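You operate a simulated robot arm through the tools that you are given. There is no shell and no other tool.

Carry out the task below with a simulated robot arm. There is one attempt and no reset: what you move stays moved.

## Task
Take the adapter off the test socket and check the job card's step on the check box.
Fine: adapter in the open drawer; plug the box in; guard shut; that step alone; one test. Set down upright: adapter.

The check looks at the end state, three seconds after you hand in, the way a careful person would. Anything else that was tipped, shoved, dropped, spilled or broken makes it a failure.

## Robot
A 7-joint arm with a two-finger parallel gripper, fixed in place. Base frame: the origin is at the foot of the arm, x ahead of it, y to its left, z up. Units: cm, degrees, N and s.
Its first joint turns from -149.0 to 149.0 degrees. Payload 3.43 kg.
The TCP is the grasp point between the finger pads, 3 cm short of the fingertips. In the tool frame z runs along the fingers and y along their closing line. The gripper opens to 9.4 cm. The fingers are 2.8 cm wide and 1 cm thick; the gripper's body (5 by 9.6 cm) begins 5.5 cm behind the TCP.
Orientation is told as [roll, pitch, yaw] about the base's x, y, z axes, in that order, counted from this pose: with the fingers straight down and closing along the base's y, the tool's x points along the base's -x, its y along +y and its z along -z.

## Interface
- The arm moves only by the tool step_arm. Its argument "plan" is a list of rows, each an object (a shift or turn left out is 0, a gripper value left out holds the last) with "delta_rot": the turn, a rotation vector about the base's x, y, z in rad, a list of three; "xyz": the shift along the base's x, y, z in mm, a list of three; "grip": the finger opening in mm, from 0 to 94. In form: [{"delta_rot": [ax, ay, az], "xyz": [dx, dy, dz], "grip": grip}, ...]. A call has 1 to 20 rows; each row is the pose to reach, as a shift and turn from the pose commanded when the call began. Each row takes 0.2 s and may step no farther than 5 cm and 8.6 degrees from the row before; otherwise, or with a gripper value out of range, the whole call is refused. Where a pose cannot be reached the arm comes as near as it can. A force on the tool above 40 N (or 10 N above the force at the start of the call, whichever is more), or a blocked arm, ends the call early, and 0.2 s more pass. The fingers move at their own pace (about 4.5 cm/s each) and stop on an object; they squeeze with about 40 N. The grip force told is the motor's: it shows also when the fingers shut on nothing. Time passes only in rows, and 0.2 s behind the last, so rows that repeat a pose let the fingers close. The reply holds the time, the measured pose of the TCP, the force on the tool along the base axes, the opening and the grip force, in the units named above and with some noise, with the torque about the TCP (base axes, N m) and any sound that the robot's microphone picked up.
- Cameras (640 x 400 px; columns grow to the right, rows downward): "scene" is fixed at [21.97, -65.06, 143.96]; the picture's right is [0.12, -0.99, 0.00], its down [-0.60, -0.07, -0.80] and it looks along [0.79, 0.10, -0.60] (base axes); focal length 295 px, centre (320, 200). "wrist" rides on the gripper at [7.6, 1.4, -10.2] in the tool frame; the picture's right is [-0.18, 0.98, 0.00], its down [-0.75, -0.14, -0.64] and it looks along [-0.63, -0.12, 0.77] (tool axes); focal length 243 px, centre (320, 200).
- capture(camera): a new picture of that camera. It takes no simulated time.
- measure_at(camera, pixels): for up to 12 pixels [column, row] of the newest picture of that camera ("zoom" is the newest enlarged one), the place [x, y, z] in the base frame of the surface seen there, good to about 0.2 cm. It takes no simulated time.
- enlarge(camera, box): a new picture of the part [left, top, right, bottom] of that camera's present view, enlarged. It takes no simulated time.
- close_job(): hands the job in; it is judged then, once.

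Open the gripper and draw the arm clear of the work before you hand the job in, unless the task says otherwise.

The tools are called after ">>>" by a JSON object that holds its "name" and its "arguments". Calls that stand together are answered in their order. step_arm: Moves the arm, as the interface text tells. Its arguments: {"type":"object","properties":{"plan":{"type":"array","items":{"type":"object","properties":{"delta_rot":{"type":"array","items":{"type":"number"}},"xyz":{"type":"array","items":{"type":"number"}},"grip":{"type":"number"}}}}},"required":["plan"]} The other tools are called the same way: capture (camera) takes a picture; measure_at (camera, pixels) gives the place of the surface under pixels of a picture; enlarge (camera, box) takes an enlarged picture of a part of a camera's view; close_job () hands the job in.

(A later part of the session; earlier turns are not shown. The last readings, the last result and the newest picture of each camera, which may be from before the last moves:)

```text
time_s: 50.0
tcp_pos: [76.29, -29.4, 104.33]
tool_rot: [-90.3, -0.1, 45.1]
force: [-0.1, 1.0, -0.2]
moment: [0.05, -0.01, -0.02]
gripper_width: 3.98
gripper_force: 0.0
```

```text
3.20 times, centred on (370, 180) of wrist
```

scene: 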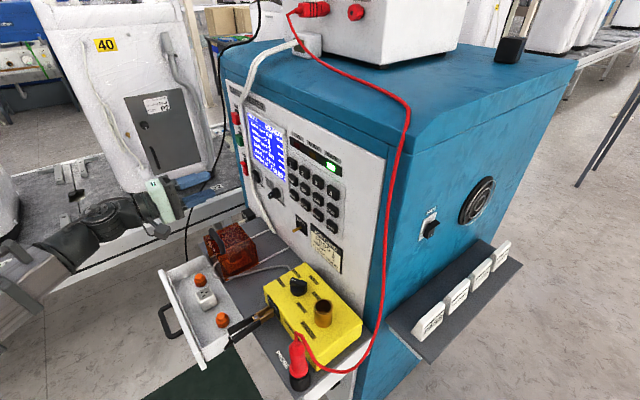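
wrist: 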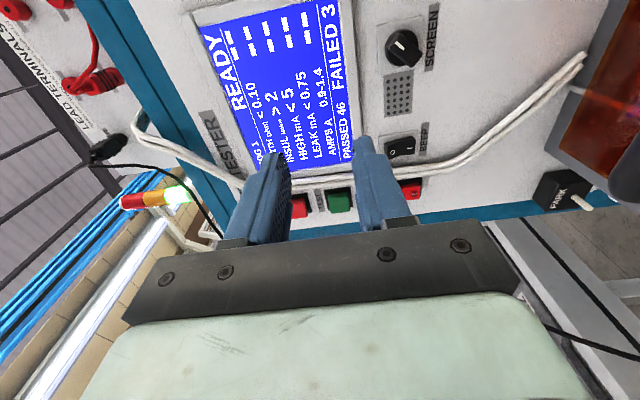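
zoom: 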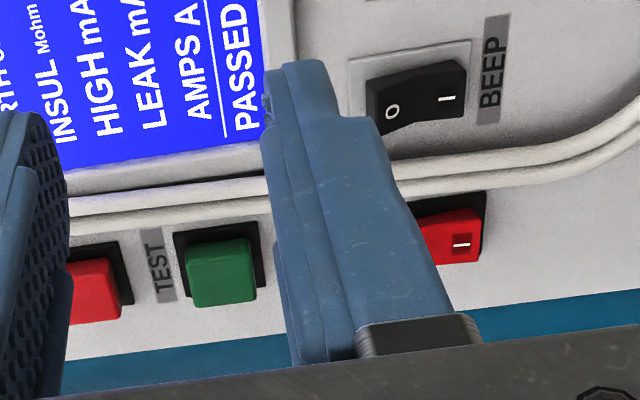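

The knob's mark now points about 45° above right; initially it was along the horizontal to the right. I'll measure the knob, TEST button and cable in this view.

>>> {"name": "measure_at", "arguments": {"camera": "wrist", "pixels": [[405, 49], [395, 37], [415, 62], [385, 45], [380, 60], [345, 195], [290, 205], [415, 188], [340, 178], [400, 145], [300, 182], [440, 50]]}}

>>> {"name": "enlarge", "arguments": {"camera": "wrist", "box": [370, 20, 440, 80]}}

>>> {"name": "measure_at", "arguments": {"camera": "zoom", "pixels": [[270, 150], [310, 190], [390, 260], [330, 225], [420, 300], [420, 240], [350, 320], [200, 200], [440, 180], [160, 110], [510, 60], [260, 190]]}}

```text
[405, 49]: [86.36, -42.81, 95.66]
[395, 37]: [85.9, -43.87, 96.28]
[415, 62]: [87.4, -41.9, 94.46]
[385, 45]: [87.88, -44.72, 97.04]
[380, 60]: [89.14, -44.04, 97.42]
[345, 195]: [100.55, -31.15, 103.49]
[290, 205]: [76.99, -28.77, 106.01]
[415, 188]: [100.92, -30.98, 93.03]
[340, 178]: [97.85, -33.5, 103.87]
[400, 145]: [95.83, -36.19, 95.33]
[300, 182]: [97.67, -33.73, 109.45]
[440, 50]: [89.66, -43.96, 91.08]
```

```text
6.67 times, centred on (405, 50) of wrist
```

zoom: 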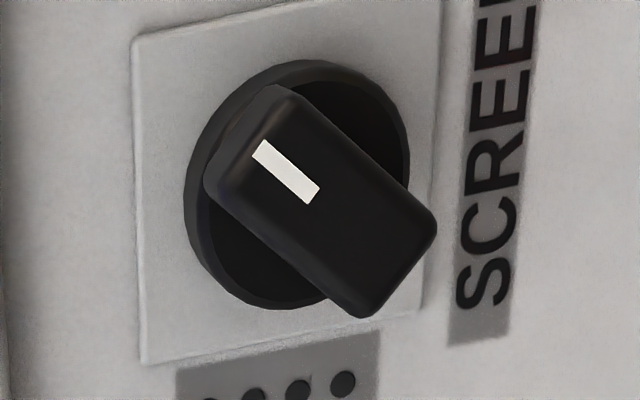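

```text
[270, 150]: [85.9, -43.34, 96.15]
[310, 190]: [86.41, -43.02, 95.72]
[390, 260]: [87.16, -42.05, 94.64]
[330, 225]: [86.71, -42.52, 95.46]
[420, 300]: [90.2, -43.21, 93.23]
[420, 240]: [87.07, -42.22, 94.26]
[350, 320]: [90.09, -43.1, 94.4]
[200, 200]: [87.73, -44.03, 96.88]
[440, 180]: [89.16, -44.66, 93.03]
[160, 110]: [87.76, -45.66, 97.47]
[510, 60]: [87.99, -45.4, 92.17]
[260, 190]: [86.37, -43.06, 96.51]
```

Bar front face at N≈-91.4, centre ≈ U -31.0, z 95.5, tilted ~40° up at the marked end. I'll approach it with a 15° downward pitch (to clear the guard handle), pads parallel to the panel's horizontal, so a gentle squeeze aligns the bar back to horizontal.

>>> {"name": "step_arm", "arguments": {"plan": [{"xyz": [10, -15, -10], "delta_rot": [0.0925, 0.0925, 0], "grip": 46}, {"xyz": [20, -30, -20], "delta_rot": [0.185, 0.185, 0]}, {"xyz": [35, -50, -40], "delta_rot": [0.185, 0.185, 0]}, {"xyz": [46, -70, -58], "delta_rot": [0.185, 0.185, 0]}, {"xyz": [55.9, -85.7, -68], "delta_rot": [0.185, 0.185, 0]}, {"xyz": [55.9, -85.7, -68], "delta_rot": [0.185, 0.185, 0]}]}}

>>> {"name": "capture", "arguments": {"camera": "wrist"}}

>>> {"name": "capture", "arguments": {"camera": "scene"}}

```text
time_s: 51.4
tcp_pos: [81.69, -38.06, 97.55]
tool_rot: [-75.2, -0.1, 44.9]
force: [-0.6, 0.8, -1.3]
moment: [-0.01, 0.0, 0.0]
gripper_width: 4.6
gripper_force: 0.1
```

```text
taken
```

wrist: 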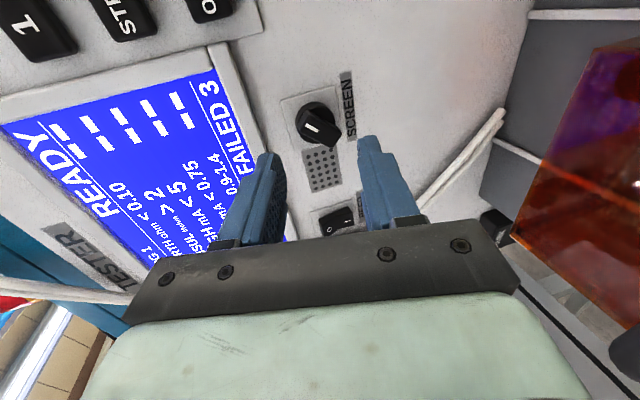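

```text
taken
```

scene: 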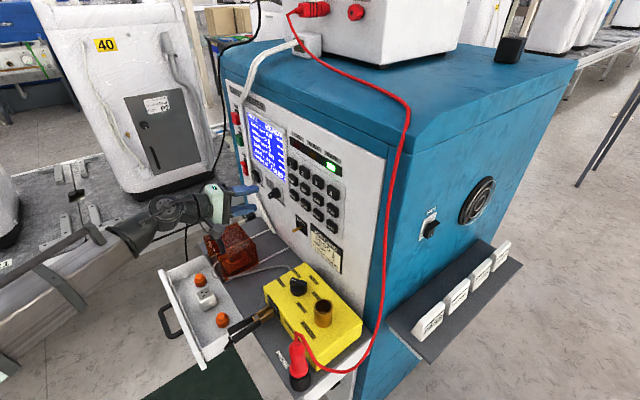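

Now the knob is at (317,124); measure for centring before the final approach.

>>> {"name": "enlarge", "arguments": {"camera": "wrist", "box": [270, 80, 370, 170]}}

>>> {"name": "measure_at", "arguments": {"camera": "zoom", "pixels": [[270, 170], [300, 200], [340, 250], [370, 270], [320, 225], [180, 190], [400, 160], [230, 130], [340, 310], [100, 120]]}}

```text
4.44 times, centred on (320, 125) of wrist
```

zoom: 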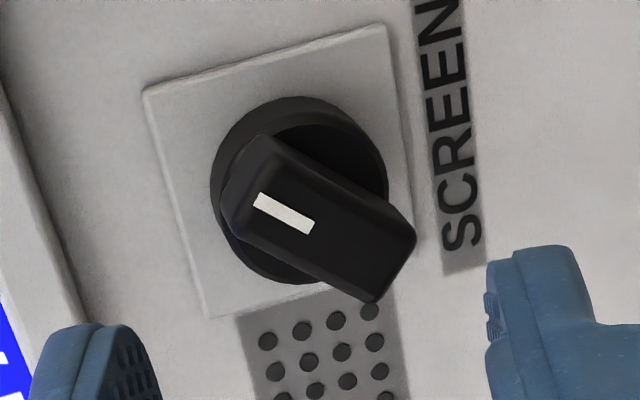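

```text
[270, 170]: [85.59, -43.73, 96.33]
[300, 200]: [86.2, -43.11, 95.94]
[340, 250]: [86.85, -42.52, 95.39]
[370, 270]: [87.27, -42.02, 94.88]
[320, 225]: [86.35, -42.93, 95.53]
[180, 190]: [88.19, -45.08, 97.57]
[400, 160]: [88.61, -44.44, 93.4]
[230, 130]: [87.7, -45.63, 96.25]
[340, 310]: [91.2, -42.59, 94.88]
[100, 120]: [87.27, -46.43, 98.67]
```

Knob axis ≈ U -30.9, z 95.5. I advance ~4.8 cm along the tool axis with fingers 46 mm open.

>>> {"name": "step_arm", "arguments": {"plan": [{"xyz": [10, -10, -4]}, {"xyz": [20, -20, -8]}, {"xyz": [27, -27, -10.5]}, {"xyz": [33, -33, -13]}, {"xyz": [33, -33, -13]}]}}

>>> {"name": "capture", "arguments": {"camera": "wrist"}}

>>> {"name": "enlarge", "arguments": {"camera": "wrist", "box": [250, 130, 410, 240]}}

>>> {"name": "enlarge", "arguments": {"camera": "scene", "box": [200, 150, 310, 240]}}

```text
time_s: 52.6
tcp_pos: [84.97, -41.18, 96.13]
tool_rot: [-75.4, 0.0, 45.1]
force: [1.0, -0.3, 0.3]
moment: [0.0, -0.03, 0.01]
gripper_width: 4.62
gripper_force: 0.0
```

```text
taken
```

wrist: 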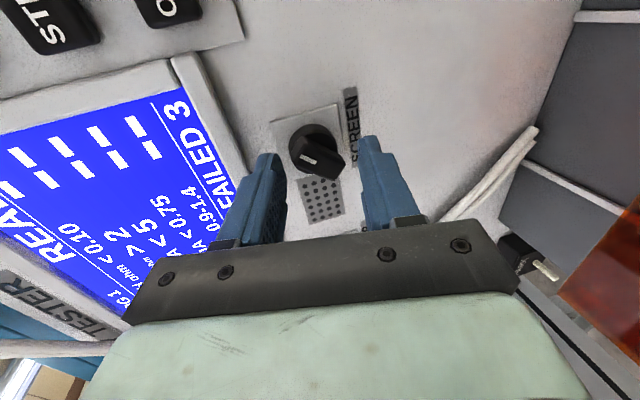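

```text
3.64 times, centred on (330, 185) of wrist
```

zoom: 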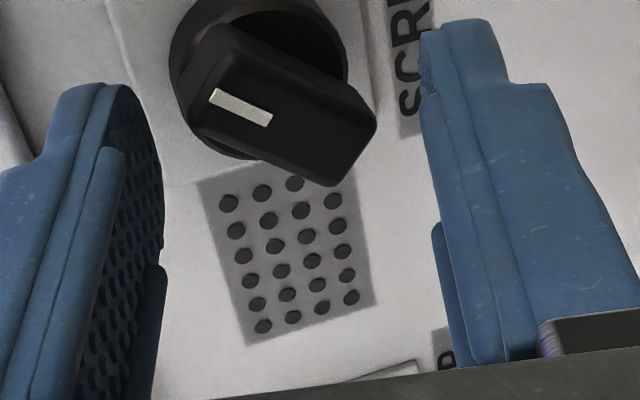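

```text
4.44 times, centred on (255, 195) of scene
```

zoom: 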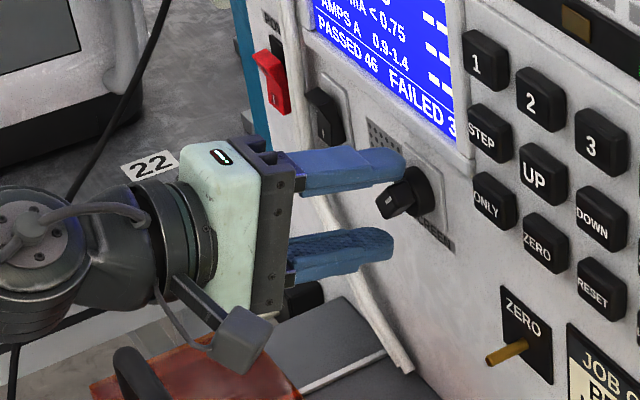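

I check the fingertip positions relative to the knob.

>>> {"name": "measure_at", "arguments": {"camera": "wrist", "pixels": [[265, 158], [370, 142], [318, 158], [325, 145], [310, 150], [340, 165], [305, 130], [270, 170], [365, 150]]}}

>>> {"name": "measure_at", "arguments": {"camera": "zoom", "pixels": [[400, 158], [392, 245], [390, 205], [410, 190], [430, 195], [340, 155], [340, 250]]}}

```text
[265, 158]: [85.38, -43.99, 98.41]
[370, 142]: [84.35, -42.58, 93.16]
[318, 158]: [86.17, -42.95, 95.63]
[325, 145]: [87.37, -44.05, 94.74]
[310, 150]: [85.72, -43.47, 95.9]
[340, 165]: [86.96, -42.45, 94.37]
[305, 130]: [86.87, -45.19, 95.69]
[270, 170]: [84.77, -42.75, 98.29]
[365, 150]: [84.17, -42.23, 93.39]
```

```text
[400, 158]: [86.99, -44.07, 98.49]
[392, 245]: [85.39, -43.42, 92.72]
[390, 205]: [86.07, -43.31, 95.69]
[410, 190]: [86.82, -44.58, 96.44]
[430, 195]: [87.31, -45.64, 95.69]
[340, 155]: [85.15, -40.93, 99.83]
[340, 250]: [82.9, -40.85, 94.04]
```

The fingers straddle the knob, but the lower tip needs ~5 mm more depth. I advance 5 mm, then close slowly to rotate the bar to horizontal.

>>> {"name": "step_arm", "arguments": {"plan": [{"xyz": [2, -2, -0.7]}, {"xyz": [4, -4, -1.5]}, {"xyz": [4, -4, -1.5], "grip": 38}, {"xyz": [4, -4, -1.5], "grip": 32}, {"xyz": [4, -4, -1.5], "grip": 27}, {"xyz": [4, -4, -1.5], "grip": 22}, {"xyz": [4, -4, -1.5], "grip": 18}]}}

>>> {"name": "capture", "arguments": {"camera": "wrist"}}

>>> {"name": "enlarge", "arguments": {"camera": "wrist", "box": [250, 100, 410, 230]}}

>>> {"name": "enlarge", "arguments": {"camera": "scene", "box": [225, 150, 295, 210]}}

```text
time_s: 54.2
tcp_pos: [85.57, -41.7, 96.19]
tool_rot: [-75.2, 0.0, 45.0]
force: [6.3, -7.4, 12.6]
moment: [-0.44, -0.46, 0.35]
gripper_width: 3.64
gripper_force: 45.0
```

```text
taken
```

wrist: 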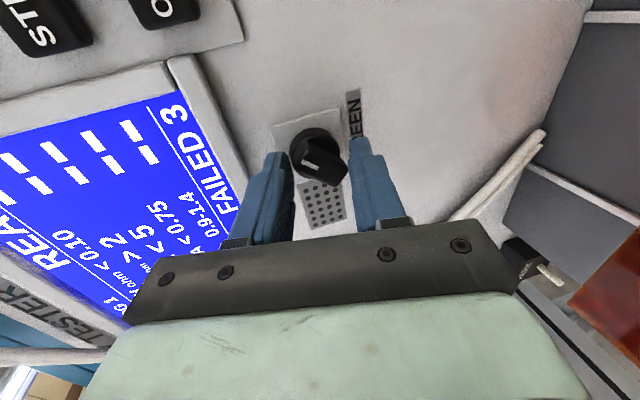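

```text
3.08 times, centred on (330, 165) of wrist
```

zoom: 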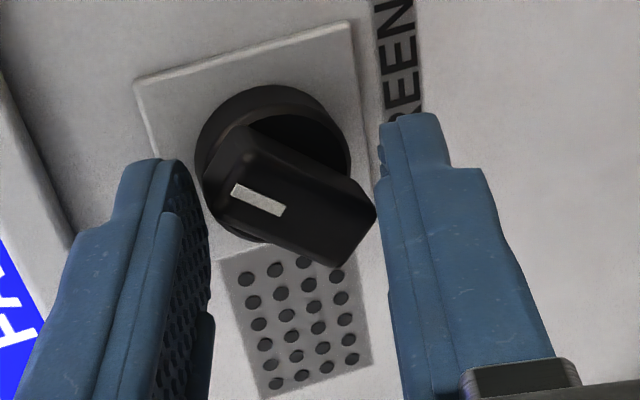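

```text
6.67 times, centred on (260, 180) of scene
```

zoom: 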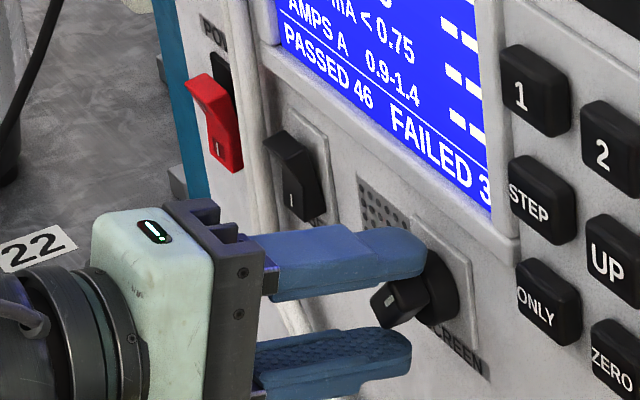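

The fingers stalled at 3.64 cm (45 N): the upper tip likely hit the knob's disc because of the pitch. I open, back off, reduce pitch to 5° and retry with less depth.

>>> {"name": "step_arm", "arguments": {"plan": [{"xyz": [0, 0, 0], "grip": 48}, {"xyz": [0, 0, 0], "grip": 48}, {"xyz": [-10, 10, 4], "grip": 48}, {"xyz": [-25, 25, 8], "grip": 48}, {"xyz": [-25, 25, 4], "delta_rot": [-0.06, -0.06, 0]}, {"xyz": [-25, 25, -3], "delta_rot": [-0.1234, -0.1234, 0]}, {"xyz": [-25, 25, -3], "delta_rot": [-0.1234, -0.1234, 0]}]}}

>>> {"name": "enlarge", "arguments": {"camera": "wrist", "box": [250, 40, 410, 170]}}

>>> {"name": "enlarge", "arguments": {"camera": "scene", "box": [130, 130, 310, 280]}}

```text
time_s: 55.8
tcp_pos: [83.01, -39.2, 95.68]
tool_rot: [-85.3, 0.0, 45.0]
force: [0.4, -0.5, -0.4]
moment: [-0.04, 0.01, 0.01]
gripper_width: 4.79
gripper_force: 0.0
```

```text
3.08 times, centred on (330, 105) of wrist
```

zoom: 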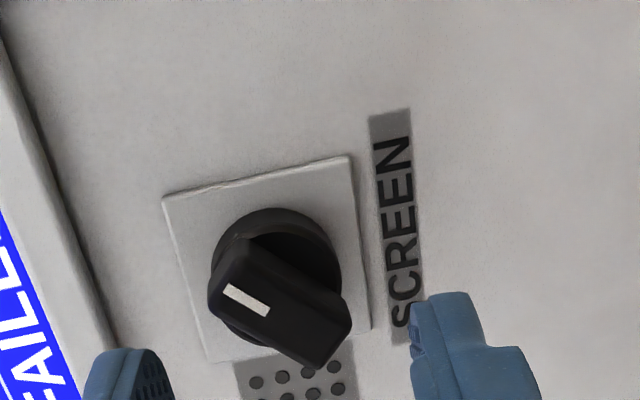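

```text
2.67 times, centred on (220, 205) of scene
```

zoom: 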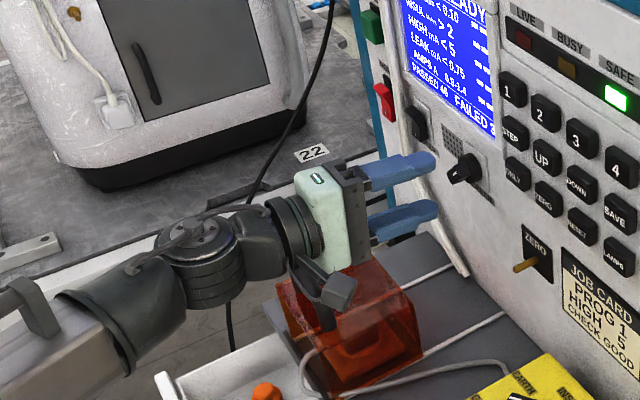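

Hand clears the guard. I re-measure the knob from this new spot.

>>> {"name": "capture", "arguments": {"camera": "wrist"}}

>>> {"name": "enlarge", "arguments": {"camera": "wrist", "box": [280, 90, 350, 170]}}

>>> {"name": "measure_at", "arguments": {"camera": "wrist", "pixels": [[298, 130], [306, 138], [315, 145], [325, 155], [332, 148], [312, 142], [290, 120], [338, 105], [345, 155]]}}

```text
taken
```

wrist: 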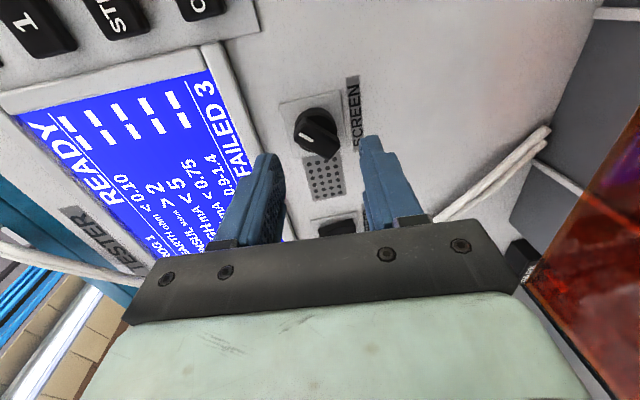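

```text
5.00 times, centred on (315, 130) of wrist
```

zoom: 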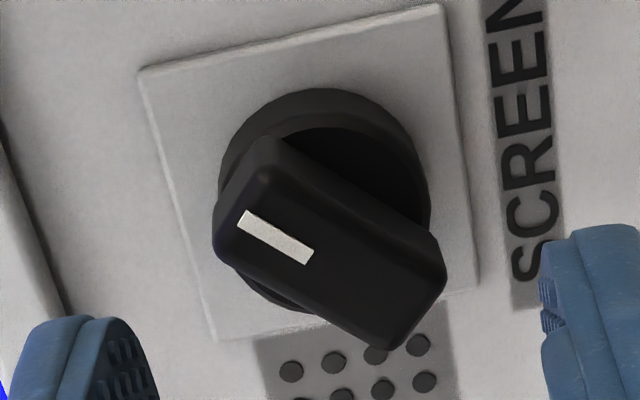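

```text
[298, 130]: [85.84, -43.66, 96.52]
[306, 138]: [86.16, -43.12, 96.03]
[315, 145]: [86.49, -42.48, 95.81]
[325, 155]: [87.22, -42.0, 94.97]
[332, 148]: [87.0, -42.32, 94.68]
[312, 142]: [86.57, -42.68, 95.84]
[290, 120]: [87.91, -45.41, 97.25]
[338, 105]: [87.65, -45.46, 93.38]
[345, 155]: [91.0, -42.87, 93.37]
```

>>> {"name": "measure_at", "arguments": {"camera": "zoom", "pixels": [[243, 190], [243, 217], [310, 257], [400, 300], [410, 290], [275, 160], [225, 230], [430, 265], [385, 335], [320, 245]]}}

```text
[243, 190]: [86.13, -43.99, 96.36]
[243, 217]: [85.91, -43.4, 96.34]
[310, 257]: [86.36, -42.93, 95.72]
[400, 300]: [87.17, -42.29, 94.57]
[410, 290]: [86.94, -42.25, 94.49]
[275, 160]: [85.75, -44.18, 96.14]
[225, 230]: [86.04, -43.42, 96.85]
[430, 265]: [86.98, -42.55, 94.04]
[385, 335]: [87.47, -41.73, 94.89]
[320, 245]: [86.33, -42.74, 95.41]
```

The bar is at ~44°, so squeezing it across the diagonal self-locks. Instead I'll roll the tool by +44° at this standoff so the pads match the bar, then grip and roll back.

>>> {"name": "step_arm", "arguments": {"plan": [{"xyz": [0, 0, 0], "delta_rot": [-0.09, 0.09, 0.011], "grip": 30}, {"xyz": [0, 0, 0], "delta_rot": [-0.18, 0.18, 0.022]}, {"xyz": [0, 0, 0], "delta_rot": [-0.27, 0.27, 0.033]}, {"xyz": [0, 0, 0], "delta_rot": [-0.36, 0.36, 0.045]}, {"xyz": [0, 0, 0], "delta_rot": [-0.45, 0.45, 0.056]}, {"xyz": [0, 0, 0], "delta_rot": [-0.541, 0.541, 0.067]}, {"xyz": [0, 0, 0], "delta_rot": [-0.541, 0.541, 0.067]}]}}

>>> {"name": "capture", "arguments": {"camera": "wrist"}}

>>> {"name": "enlarge", "arguments": {"camera": "scene", "box": [180, 130, 310, 240]}}

```text
time_s: 57.4
tcp_pos: [83.02, -39.17, 95.69]
tool_rot: [-83.4, 43.9, 49.8]
force: [0.0, 0.6, 0.0]
moment: [-0.01, 0.01, 0.0]
gripper_width: 3.01
gripper_force: 0.0
```

```text
taken
```

wrist: 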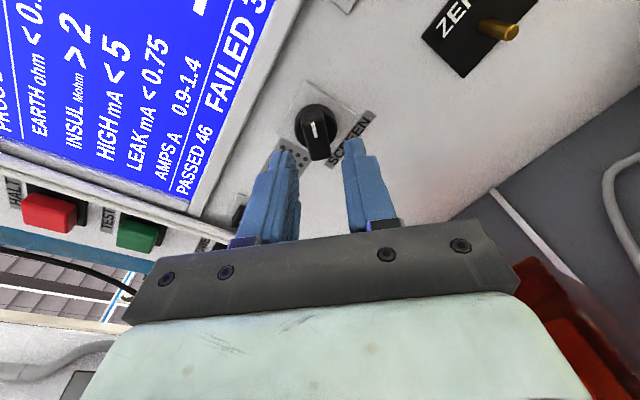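

```text
3.64 times, centred on (245, 185) of scene
```

zoom: 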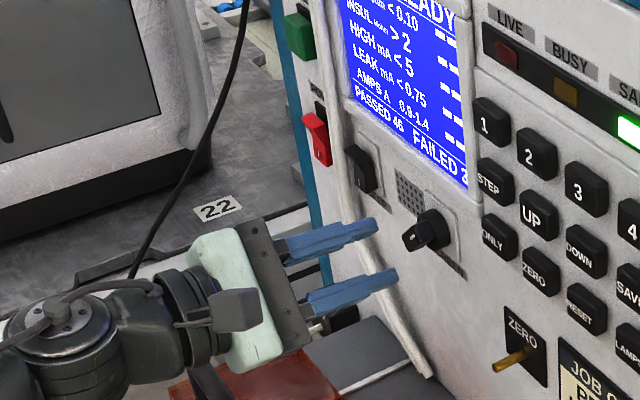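

The pads are now parallel to the bar. I advance ~3.2 cm so the tips flank the bar.

>>> {"name": "step_arm", "arguments": {"plan": [{"xyz": [7, -7.5, 0]}, {"xyz": [14, -15, 0]}, {"xyz": [19, -20, 0]}, {"xyz": [22, -23.3, 0]}, {"xyz": [22, -23.3, 0]}]}}

>>> {"name": "capture", "arguments": {"camera": "wrist"}}

>>> {"name": "enlarge", "arguments": {"camera": "wrist", "box": [260, 90, 400, 220]}}

>>> {"name": "enlarge", "arguments": {"camera": "scene", "box": [225, 150, 305, 220]}}

```text
time_s: 58.6
tcp_pos: [85.29, -41.72, 95.8]
tool_rot: [-83.4, 43.8, 49.7]
force: [0.3, -0.5, 0.1]
moment: [0.03, -0.01, 0.0]
gripper_width: 3.0
gripper_force: 0.0
```

```text
taken
```

wrist: 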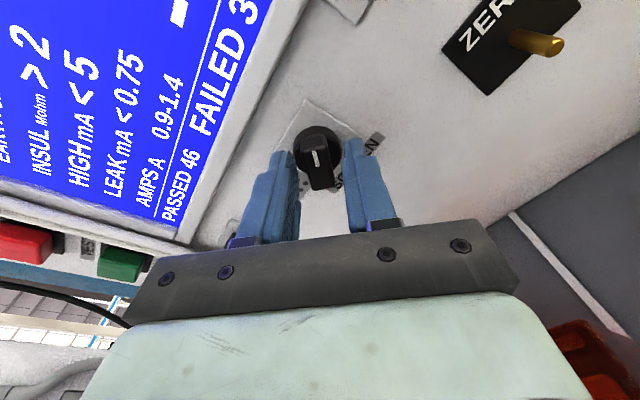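

```text
3.08 times, centred on (330, 155) of wrist
```

zoom: 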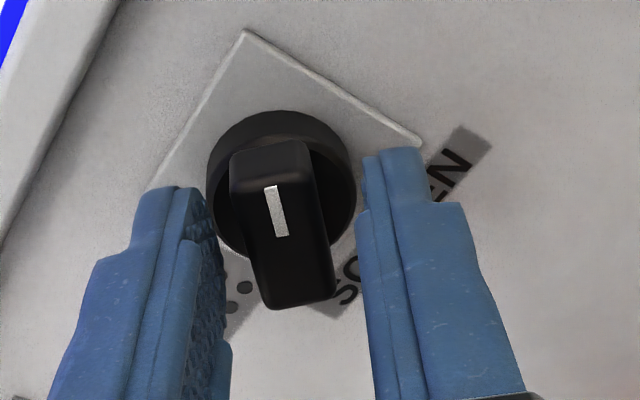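

```text
5.71 times, centred on (265, 185) of scene
```

zoom: 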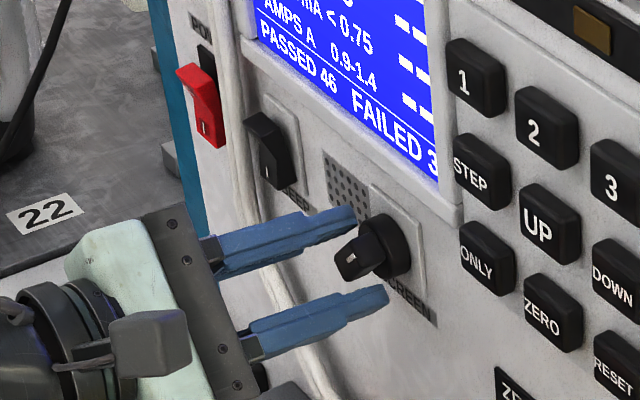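

Bar is well framed between the pads. I close on it, then roll back by the same 44°.

>>> {"name": "step_arm", "arguments": {"plan": [{"xyz": [0, 0, 0], "grip": 22}, {"xyz": [0, 0, 0], "grip": 16}, {"xyz": [0, 0, 0], "grip": 10}, {"xyz": [0, 0, 0], "grip": 5}, {"xyz": [0, 0, 0], "grip": 5}]}}

>>> {"name": "enlarge", "arguments": {"camera": "wrist", "box": [260, 90, 400, 220]}}

```text
time_s: 59.8
tcp_pos: [85.11, -41.51, 95.8]
tool_rot: [-83.5, 43.8, 49.8]
force: [9.0, 0.2, 14.9]
moment: [-0.45, -0.51, 0.56]
gripper_width: 1.64
gripper_force: 44.7
```

```text
3.08 times, centred on (330, 155) of wrist
```

zoom: 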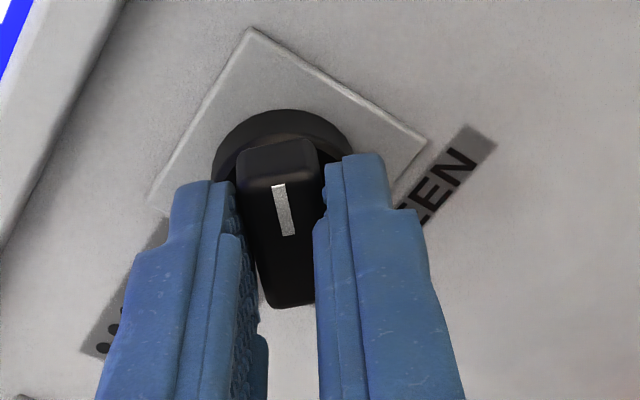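

Gripped (1.64 cm). A slight offset force (~17 N) suggests shifting up 1 mm while rolling back to horizontal.

>>> {"name": "step_arm", "arguments": {"plan": [{"xyz": [0.7, 0, 1], "delta_rot": [0, 0, 0]}, {"xyz": [0.7, 0, 1], "delta_rot": [0.06, -0.06, -0.0075]}, {"xyz": [0.7, 0, 1], "delta_rot": [0.12, -0.12, -0.015]}]}}

>>> {"name": "enlarge", "arguments": {"camera": "wrist", "box": [260, 90, 400, 220]}}

```text
time_s: 60.6
tcp_pos: [85.21, -41.57, 95.76]
tool_rot: [-84.3, 34.0, 48.3]
force: [-5.1, 3.7, -2.3]
moment: [0.28, 0.3, 1.44]
gripper_width: 1.62
gripper_force: 45.2
```

```text
3.08 times, centred on (330, 155) of wrist
```

zoom: 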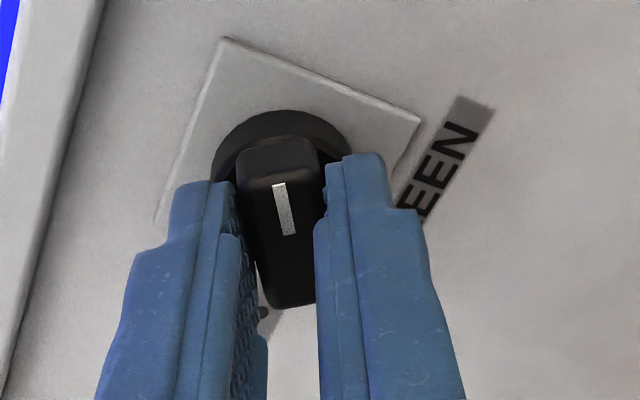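

The knob turns with the tool. I continue rolling back the remaining ~34°.

>>> {"name": "step_arm", "arguments": {"plan": [{"xyz": [0, 0, 0], "delta_rot": [0.07, -0.07, -0.009]}, {"xyz": [0, 0, 0], "delta_rot": [0.14, -0.14, -0.017]}, {"xyz": [0, 0, 0], "delta_rot": [0.21, -0.21, -0.026]}]}}

```text
time_s: 61.4
tcp_pos: [85.18, -41.69, 95.79]
tool_rot: [-85.0, 16.9, 46.4]
force: [-14.7, 6.1, -17.5]
moment: [0.28, 0.35, 1.34]
gripper_width: 1.65
gripper_force: 45.1
```

Force builds to ~24 N from a small axis offset; I shift 1 mm along it and finish the roll.

>>> {"name": "step_arm", "arguments": {"plan": [{"xyz": [-1, 0.4, -1.2], "delta_rot": [0, 0, 0]}, {"xyz": [-1, 0.4, -1.4], "delta_rot": [0.07, -0.07, -0.009]}, {"xyz": [-1, 0.4, -1.6], "delta_rot": [0.14, -0.14, -0.017]}, {"xyz": [-1, 0.4, -1.8], "delta_rot": [0.208, -0.208, -0.026]}, {"xyz": [-1, 0.4, -1.8], "delta_rot": [0.208, -0.208, -0.026]}]}}

>>> {"name": "enlarge", "arguments": {"camera": "wrist", "box": [260, 90, 400, 220]}}

>>> {"name": "enlarge", "arguments": {"camera": "scene", "box": [225, 150, 295, 210]}}

```text
time_s: 62.6
tcp_pos: [85.22, -41.6, 95.69]
tool_rot: [-85.3, 0.3, 44.9]
force: [0.1, -10.5, 2.8]
moment: [-0.35, -0.4, 0.77]
gripper_width: 1.69
gripper_force: 44.7
```

```text
3.08 times, centred on (330, 155) of wrist
```

zoom: 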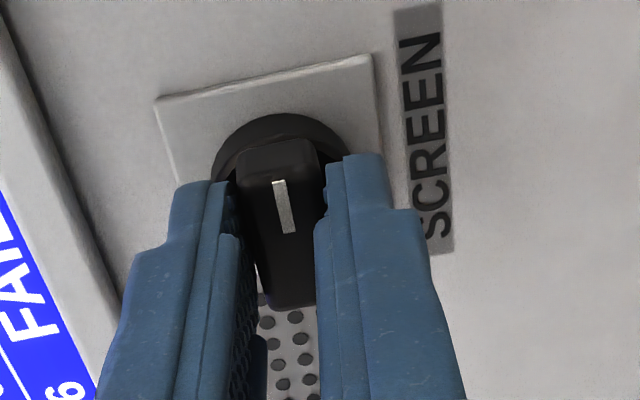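

```text
6.67 times, centred on (260, 180) of scene
```

zoom: 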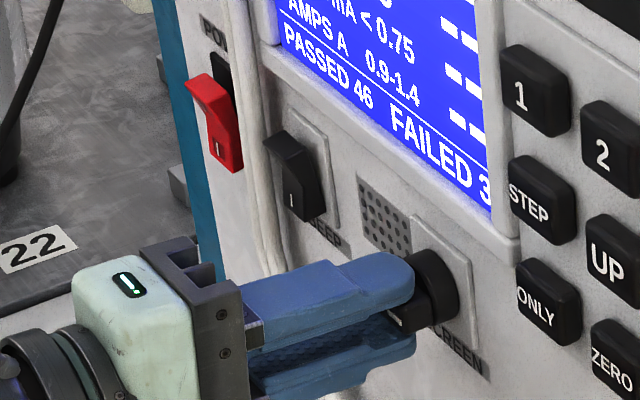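

The bar is horizontal again. I open and retreat along the tool axis, then compare with the original zoom of the knob.

>>> {"name": "step_arm", "arguments": {"plan": [{"xyz": [0, 0, 0], "grip": 20}, {"xyz": [0, 0, 0], "grip": 28}, {"xyz": [0, 0, 0], "grip": 34}, {"xyz": [0, 0, 0], "grip": 34}, {"xyz": [-10, 10, 1]}, {"xyz": [-30, 30, 4]}, {"xyz": [-55, 55, 10]}, {"xyz": [-80, 80, 20]}, {"xyz": [-80, 80, 20]}]}}

>>> {"name": "enlarge", "arguments": {"camera": "scene", "box": [225, 150, 295, 210]}}

>>> {"name": "capture", "arguments": {"camera": "wrist"}}

>>> {"name": "enlarge", "arguments": {"camera": "scene", "box": [235, 190, 305, 260]}}

```text
time_s: 64.6
tcp_pos: [77.09, -33.43, 97.6]
tool_rot: [-85.2, 0.2, 44.9]
force: [0.6, 0.6, -0.1]
moment: [0.02, -0.04, 0.01]
gripper_width: 3.43
gripper_force: 0.1
```

```text
6.67 times, centred on (260, 180) of scene
```

zoom: 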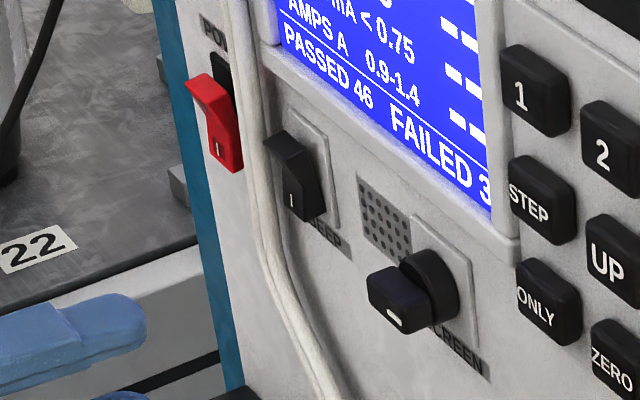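

```text
taken
```

wrist: 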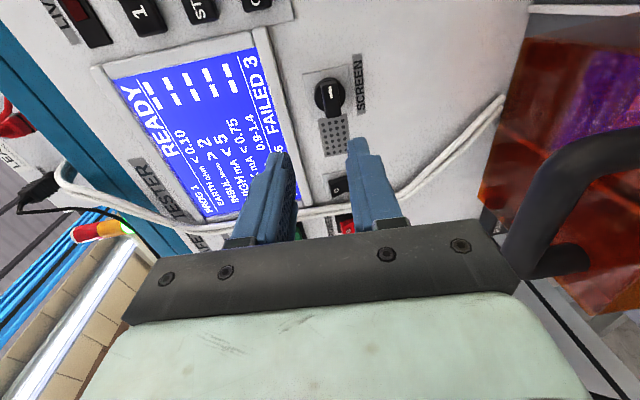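

```text
5.71 times, centred on (270, 225) of scene
```

zoom: 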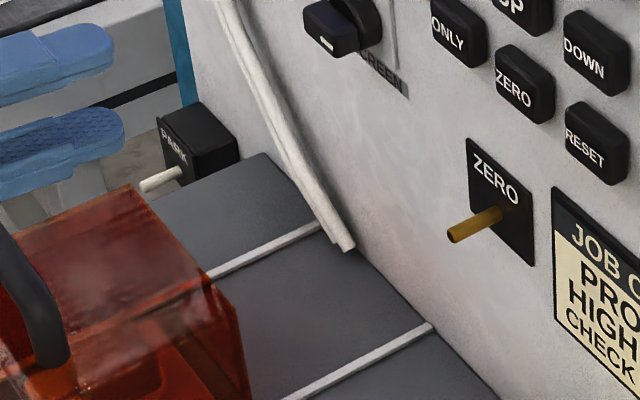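

The knob now looks the same as in the first picture. Next the keypad: I level the tool, close the fingers and move in front of STEP (U≈-19.8, z≈105) at standoff.

>>> {"name": "step_arm", "arguments": {"plan": [{"xyz": [-6, -20, 15], "delta_rot": [-0.03, -0.03, 0], "grip": 0}, {"xyz": [-12, -40, 30], "delta_rot": [-0.059, -0.059, 0]}, {"xyz": [-18, -60, 45], "delta_rot": [-0.059, -0.059, 0]}, {"xyz": [-25, -80, 60], "delta_rot": [-0.059, -0.059, 0]}, {"xyz": [-31, -100, 74], "delta_rot": [-0.059, -0.059, 0]}, {"xyz": [-37, -119.7, 74], "delta_rot": [-0.059, -0.059, 0]}, {"xyz": [-37, -119.7, 74], "delta_rot": [-0.059, -0.059, 0]}]}}

>>> {"name": "capture", "arguments": {"camera": "wrist"}}

>>> {"name": "capture", "arguments": {"camera": "scene"}}

```text
time_s: 66.2
tcp_pos: [73.34, -45.47, 104.95]
tool_rot: [-90.1, 0.2, 45.1]
force: [0.3, 0.3, -0.8]
moment: [0.0, 0.04, 0.01]
gripper_width: 0.02
gripper_force: 33.3
```

```text
taken
```

wrist: 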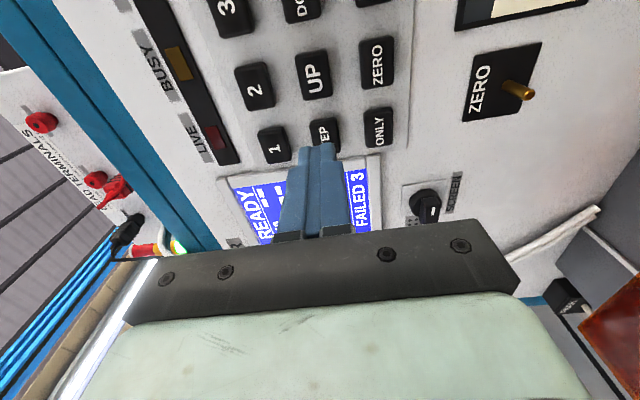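

```text
taken
```

scene: 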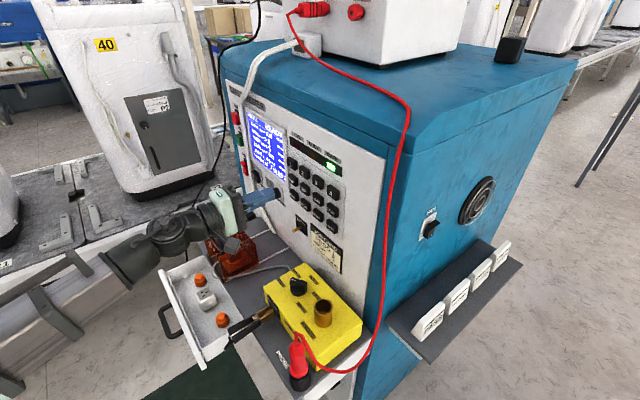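

Measure button faces in this view: 1 (272,145), STEP (323,130), ONLY (378,128), UP (313,75), ZERO (377,62).

>>> {"name": "measure_at", "arguments": {"camera": "wrist", "pixels": [[272, 145], [325, 130], [378, 128], [313, 75], [377, 62], [255, 88], [323, 122], [316, 150], [402, 110], [345, 110]]}}

>>> {"name": "enlarge", "arguments": {"camera": "wrist", "box": [240, 80, 400, 190]}}

```text
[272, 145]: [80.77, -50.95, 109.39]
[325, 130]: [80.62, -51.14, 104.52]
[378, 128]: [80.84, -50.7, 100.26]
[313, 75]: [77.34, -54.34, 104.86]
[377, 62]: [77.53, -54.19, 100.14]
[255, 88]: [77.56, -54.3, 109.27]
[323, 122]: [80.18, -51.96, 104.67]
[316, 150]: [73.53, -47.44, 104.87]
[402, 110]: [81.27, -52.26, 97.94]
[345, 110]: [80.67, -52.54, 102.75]
```

```text
3.64 times, centred on (320, 135) of wrist
```

zoom: 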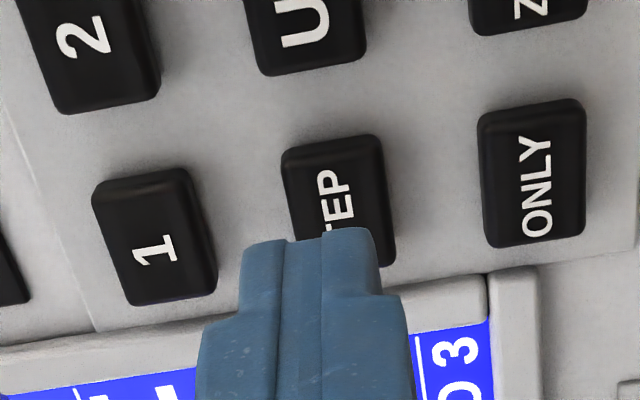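

Column 1 centres at U≈-21.1; STEP z≈104.8, face at N≈-93.15. I shift 1.4 cm left and approach to ~6 mm before contact.

>>> {"name": "step_arm", "arguments": {"plan": [{"xyz": [10, 10, -1.5]}, {"xyz": [24, -4, -1.5]}, {"xyz": [38, -18, -1.5]}, {"xyz": [49, -29, -1.5]}, {"xyz": [49, -29, -1.5]}]}}

>>> {"name": "capture", "arguments": {"camera": "wrist"}}

>>> {"name": "enlarge", "arguments": {"camera": "wrist", "box": [240, 80, 400, 190]}}

>>> {"name": "enlarge", "arguments": {"camera": "scene", "box": [240, 140, 350, 230]}}

```text
time_s: 67.4
tcp_pos: [78.4, -48.48, 104.83]
tool_rot: [-90.0, 0.1, 45.0]
force: [0.9, 1.1, 0.3]
moment: [0.0, -0.02, 0.01]
gripper_width: 0.03
gripper_force: 32.5
```

```text
taken
```

wrist: 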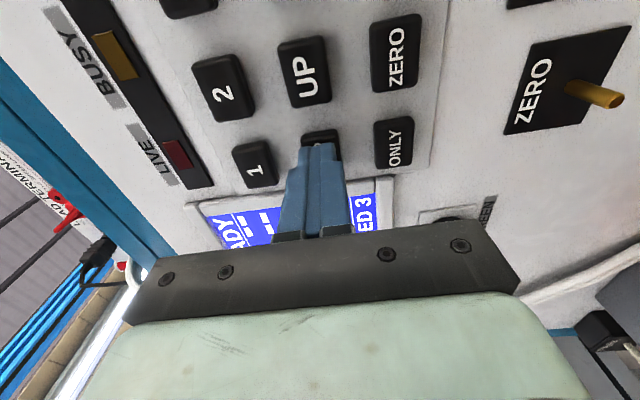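

```text
3.64 times, centred on (320, 135) of wrist
```

zoom: 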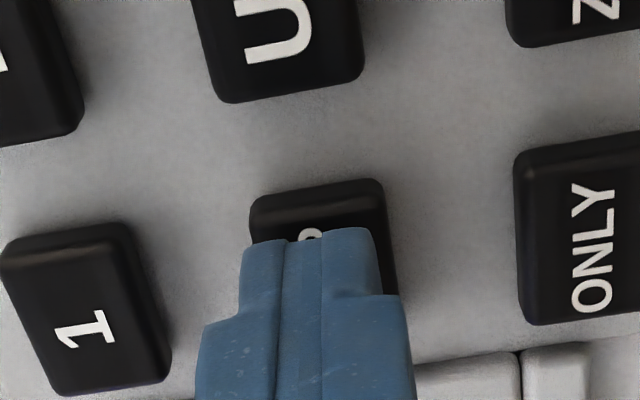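

```text
4.44 times, centred on (295, 185) of scene
```

zoom: 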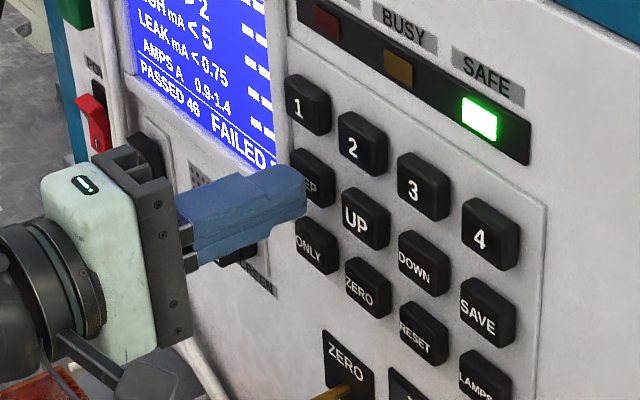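

Tip is ~4 mm from STEP. I push in small increments and watch for a click.

>>> {"name": "step_arm", "arguments": {"plan": [{"xyz": [2, -2, 0]}, {"xyz": [3.5, -3.5, 0]}, {"xyz": [5, -5, 0]}]}}

>>> {"name": "enlarge", "arguments": {"camera": "scene", "box": [235, 100, 305, 190]}}

```text
time_s: 68.2
tcp_pos: [78.74, -48.94, 104.94]
tool_rot: [-90.0, 0.2, 44.9]
force: [-0.7, 1.2, -0.3]
moment: [-0.01, -0.01, 0.01]
gripper_width: 0.0
gripper_force: 32.5
```

```text
4.44 times, centred on (270, 145) of scene
```

zoom: 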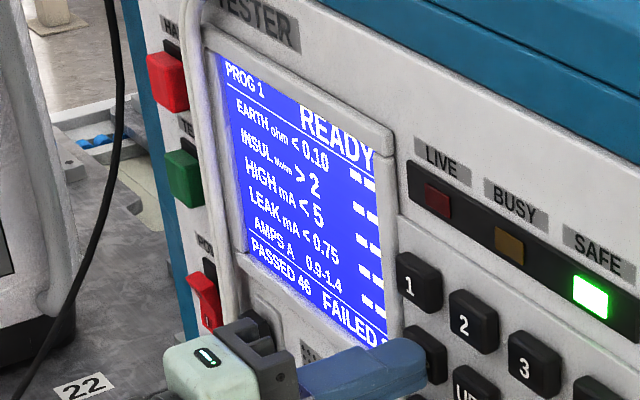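

No contact yet; I push a bit further in 1.5 mm steps.

>>> {"name": "step_arm", "arguments": {"plan": [{"xyz": [1, -1, 0]}, {"xyz": [2, -2, 0]}, {"xyz": [3, -3, 0]}]}}

>>> {"name": "enlarge", "arguments": {"camera": "scene", "box": [235, 100, 305, 190]}}

```text
time_s: 69.0
tcp_pos: [79.21, -49.22, 104.91]
tool_rot: [-90.1, 0.3, 44.9]
force: [-4.3, 1.5, -1.1]
moment: [0.0, 0.0, -0.05]
gripper_width: 0.0
gripper_force: 32.6
heard: click
```

```text
4.44 times, centred on (270, 145) of scene
```

zoom: 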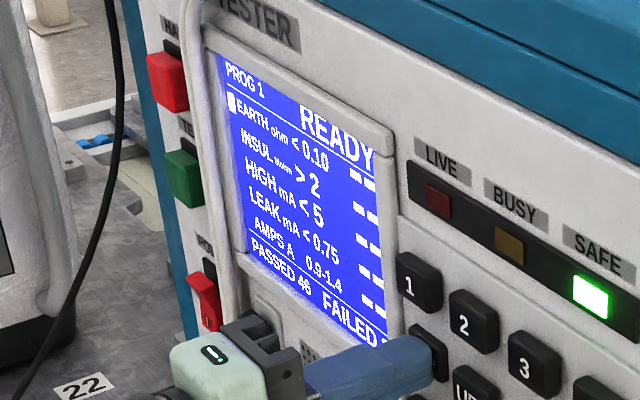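

Click: a cursor now marks EARTH. I release 8 mm and press again for the next step, once per call to check.

>>> {"name": "step_arm", "arguments": {"plan": [{"xyz": [-3, 3, 0]}, {"xyz": [-7, 7, 0]}, {"xyz": [-7, 7, 0]}, {"xyz": [-3, 3, 0]}, {"xyz": [0, 0, 0]}, {"xyz": [0.3, -0.3, 0]}]}}

>>> {"name": "enlarge", "arguments": {"camera": "scene", "box": [235, 100, 305, 190]}}

```text
time_s: 70.4
tcp_pos: [79.23, -49.07, 104.95]
tool_rot: [-90.1, 0.2, 44.9]
force: [-2.1, 3.0, 2.9]
moment: [-0.05, -0.01, -0.04]
gripper_width: 0.0
gripper_force: 33.2
heard: click
```

```text
4.44 times, centred on (270, 145) of scene
```

zoom: 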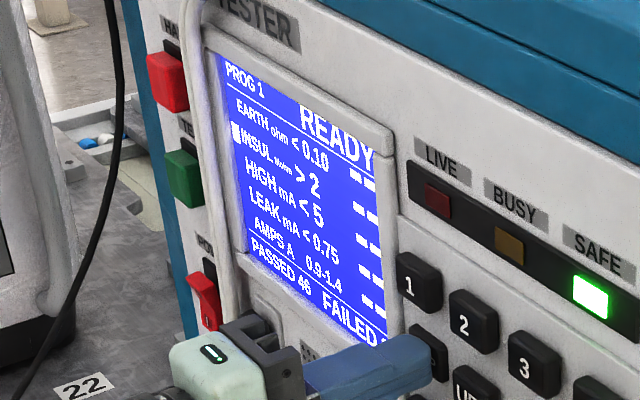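

The cursor moved to INSUL. One more identical press for HIGH, then back off.

>>> {"name": "step_arm", "arguments": {"plan": [{"xyz": [-3, 3, 0]}, {"xyz": [-7, 7, 0]}, {"xyz": [-7, 7, 0]}, {"xyz": [-3, 3, 0]}, {"xyz": [0, 0, 0]}, {"xyz": [0.3, -0.3, 0]}]}}

>>> {"name": "enlarge", "arguments": {"camera": "scene", "box": [235, 100, 305, 190]}}

```text
time_s: 71.8
tcp_pos: [79.12, -49.12, 104.91]
tool_rot: [-90.1, 0.2, 44.9]
force: [-5.8, 2.2, 2.1]
moment: [-0.02, -0.03, -0.04]
gripper_width: 0.01
gripper_force: 33.2
heard: click
```

```text
4.44 times, centred on (270, 145) of scene
```

zoom: 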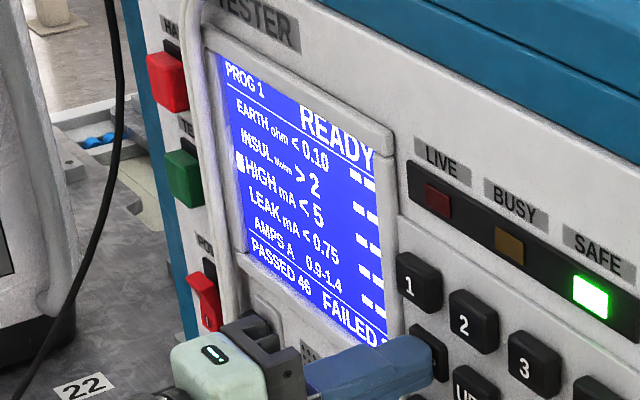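

HIGH is marked. I retreat, drop 4.7 cm to ONLY (z≈100.2) and press it to the same depth.

>>> {"name": "step_arm", "arguments": {"plan": [{"xyz": [-8, 8, 0]}, {"xyz": [-16, 16, -5]}, {"xyz": [-16, 16, -30]}, {"xyz": [-16, 16, -47]}, {"xyz": [-16, 16, -47]}, {"xyz": [-9, 9, -47]}, {"xyz": [-4, 4, -47]}]}}

>>> {"name": "enlarge", "arguments": {"camera": "wrist", "box": [240, 80, 400, 190]}}

>>> {"name": "enlarge", "arguments": {"camera": "scene", "box": [240, 140, 350, 230]}}

```text
time_s: 73.4
tcp_pos: [78.8, -48.72, 100.18]
tool_rot: [-90.0, 0.1, 44.9]
force: [0.0, 0.4, 0.2]
moment: [0.02, 0.03, 0.01]
gripper_width: 0.0
gripper_force: 32.9
```

```text
3.64 times, centred on (320, 135) of wrist
```

zoom: 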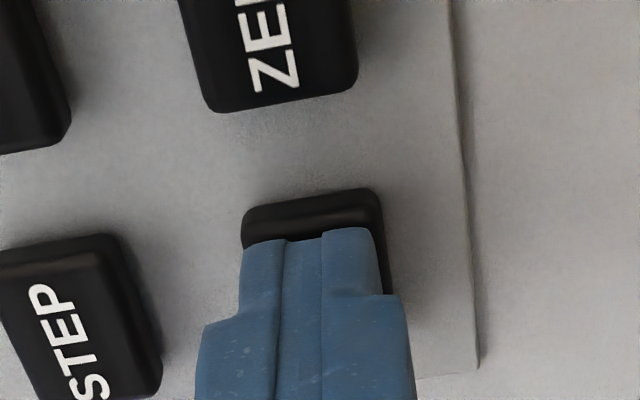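

```text
4.44 times, centred on (295, 185) of scene
```

zoom: 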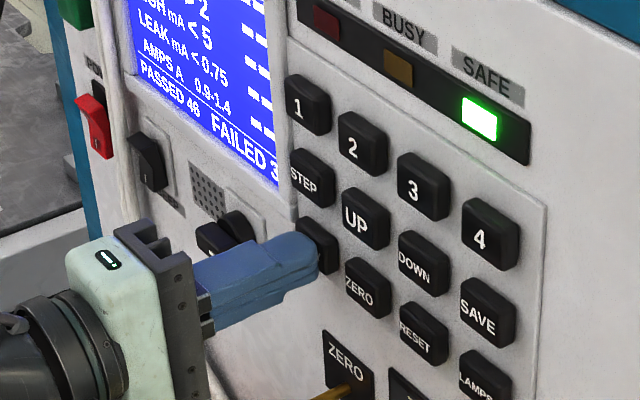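

The finger is centred on ONLY. I press in.

>>> {"name": "step_arm", "arguments": {"plan": [{"xyz": [2, -2, 0]}, {"xyz": [4, -4, 0]}, {"xyz": [4.5, -4.5, 0]}]}}

>>> {"name": "enlarge", "arguments": {"camera": "scene", "box": [235, 100, 305, 190]}}

```text
time_s: 74.2
tcp_pos: [79.09, -49.32, 100.22]
tool_rot: [-90.1, 0.2, 45.0]
force: [-6.0, 7.4, 3.1]
moment: [-0.09, -0.11, 0.05]
gripper_width: 0.0
gripper_force: 32.9
heard: click
```

```text
4.44 times, centred on (270, 145) of scene
```

zoom: 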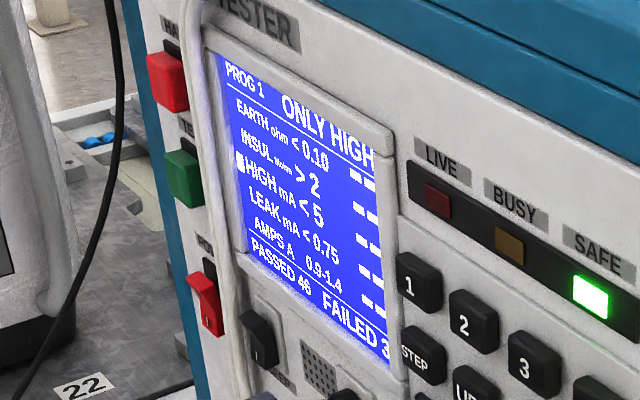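

The screen now says "ONLY HIGH". Before testing I back off and look at the lead terminals' labels and the check box dial, to be sure of the set-up.

>>> {"name": "step_arm", "arguments": {"plan": [{"xyz": [-8, 8, 0]}, {"xyz": [-25, 25, 5]}, {"xyz": [-45, 45, 15]}, {"xyz": [-60, 60, 40]}, {"xyz": [-65, 65, 80]}, {"xyz": [-65, 65, 120]}, {"xyz": [-65, 65, 120]}]}}

>>> {"name": "capture", "arguments": {"camera": "wrist"}}

>>> {"name": "enlarge", "arguments": {"camera": "scene", "box": [255, 0, 385, 60]}}

>>> {"name": "enlarge", "arguments": {"camera": "scene", "box": [255, 260, 345, 330]}}

```text
time_s: 75.8
tcp_pos: [72.84, -42.86, 112.26]
tool_rot: [-90.0, 0.2, 44.9]
force: [-0.7, -0.1, -1.0]
moment: [0.04, 0.02, 0.02]
gripper_width: 0.01
gripper_force: 33.3
```

```text
taken
```

wrist: 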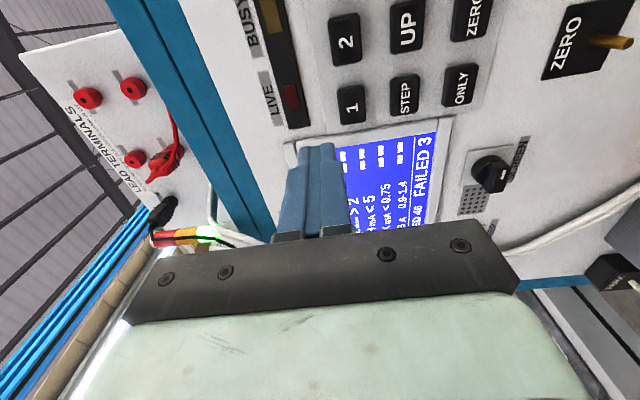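

```text
4.92 times, centred on (320, 30) of scene
```

zoom: 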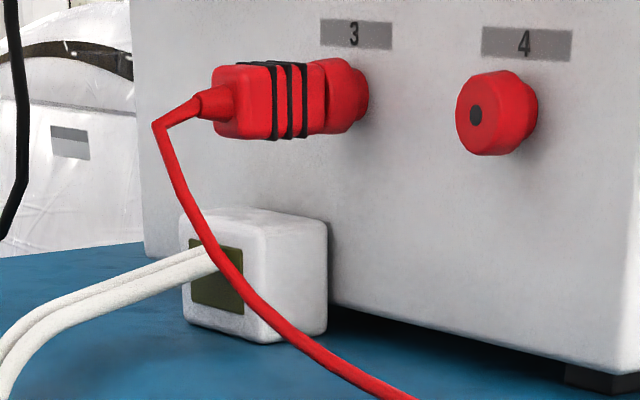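

```text
5.71 times, centred on (300, 295) of scene
```

zoom: 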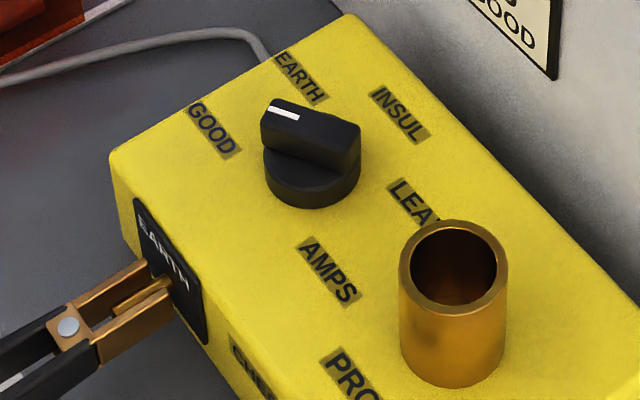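

I measure the dial labels and knob base to verify the pointer direction numerically.

>>> {"name": "measure_at", "arguments": {"camera": "zoom", "pixels": [[213, 130], [300, 77], [399, 115], [412, 202], [328, 270], [270, 107], [297, 116], [345, 140], [312, 195], [310, 130]]}}

>>> {"name": "enlarge", "arguments": {"camera": "wrist", "box": [60, 40, 240, 260]}}

>>> {"name": "enlarge", "arguments": {"camera": "wrist", "box": [280, 110, 460, 240]}}

```text
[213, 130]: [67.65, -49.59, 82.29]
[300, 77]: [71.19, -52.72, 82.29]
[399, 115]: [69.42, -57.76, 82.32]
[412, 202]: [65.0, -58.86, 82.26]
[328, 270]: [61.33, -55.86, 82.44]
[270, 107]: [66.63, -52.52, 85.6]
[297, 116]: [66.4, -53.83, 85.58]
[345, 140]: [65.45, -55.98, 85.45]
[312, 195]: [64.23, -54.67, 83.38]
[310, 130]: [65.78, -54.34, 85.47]
```

```text
1.82 times, centred on (150, 150) of wrist
```

zoom: 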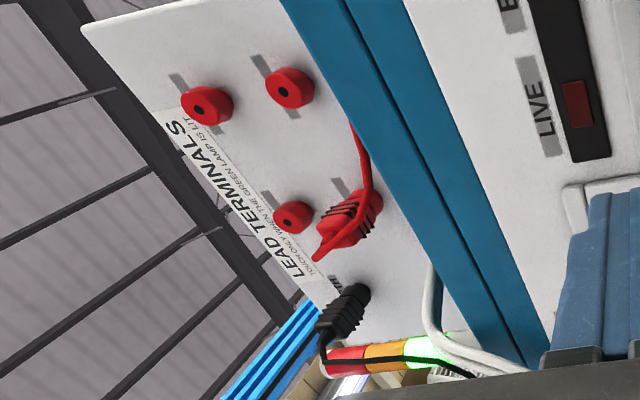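

```text
3.08 times, centred on (370, 175) of wrist
```

zoom: 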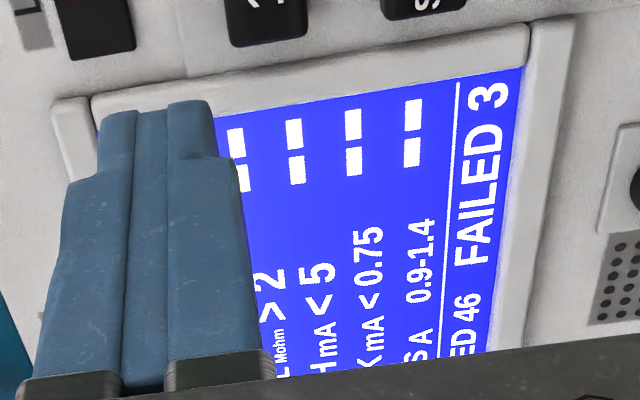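

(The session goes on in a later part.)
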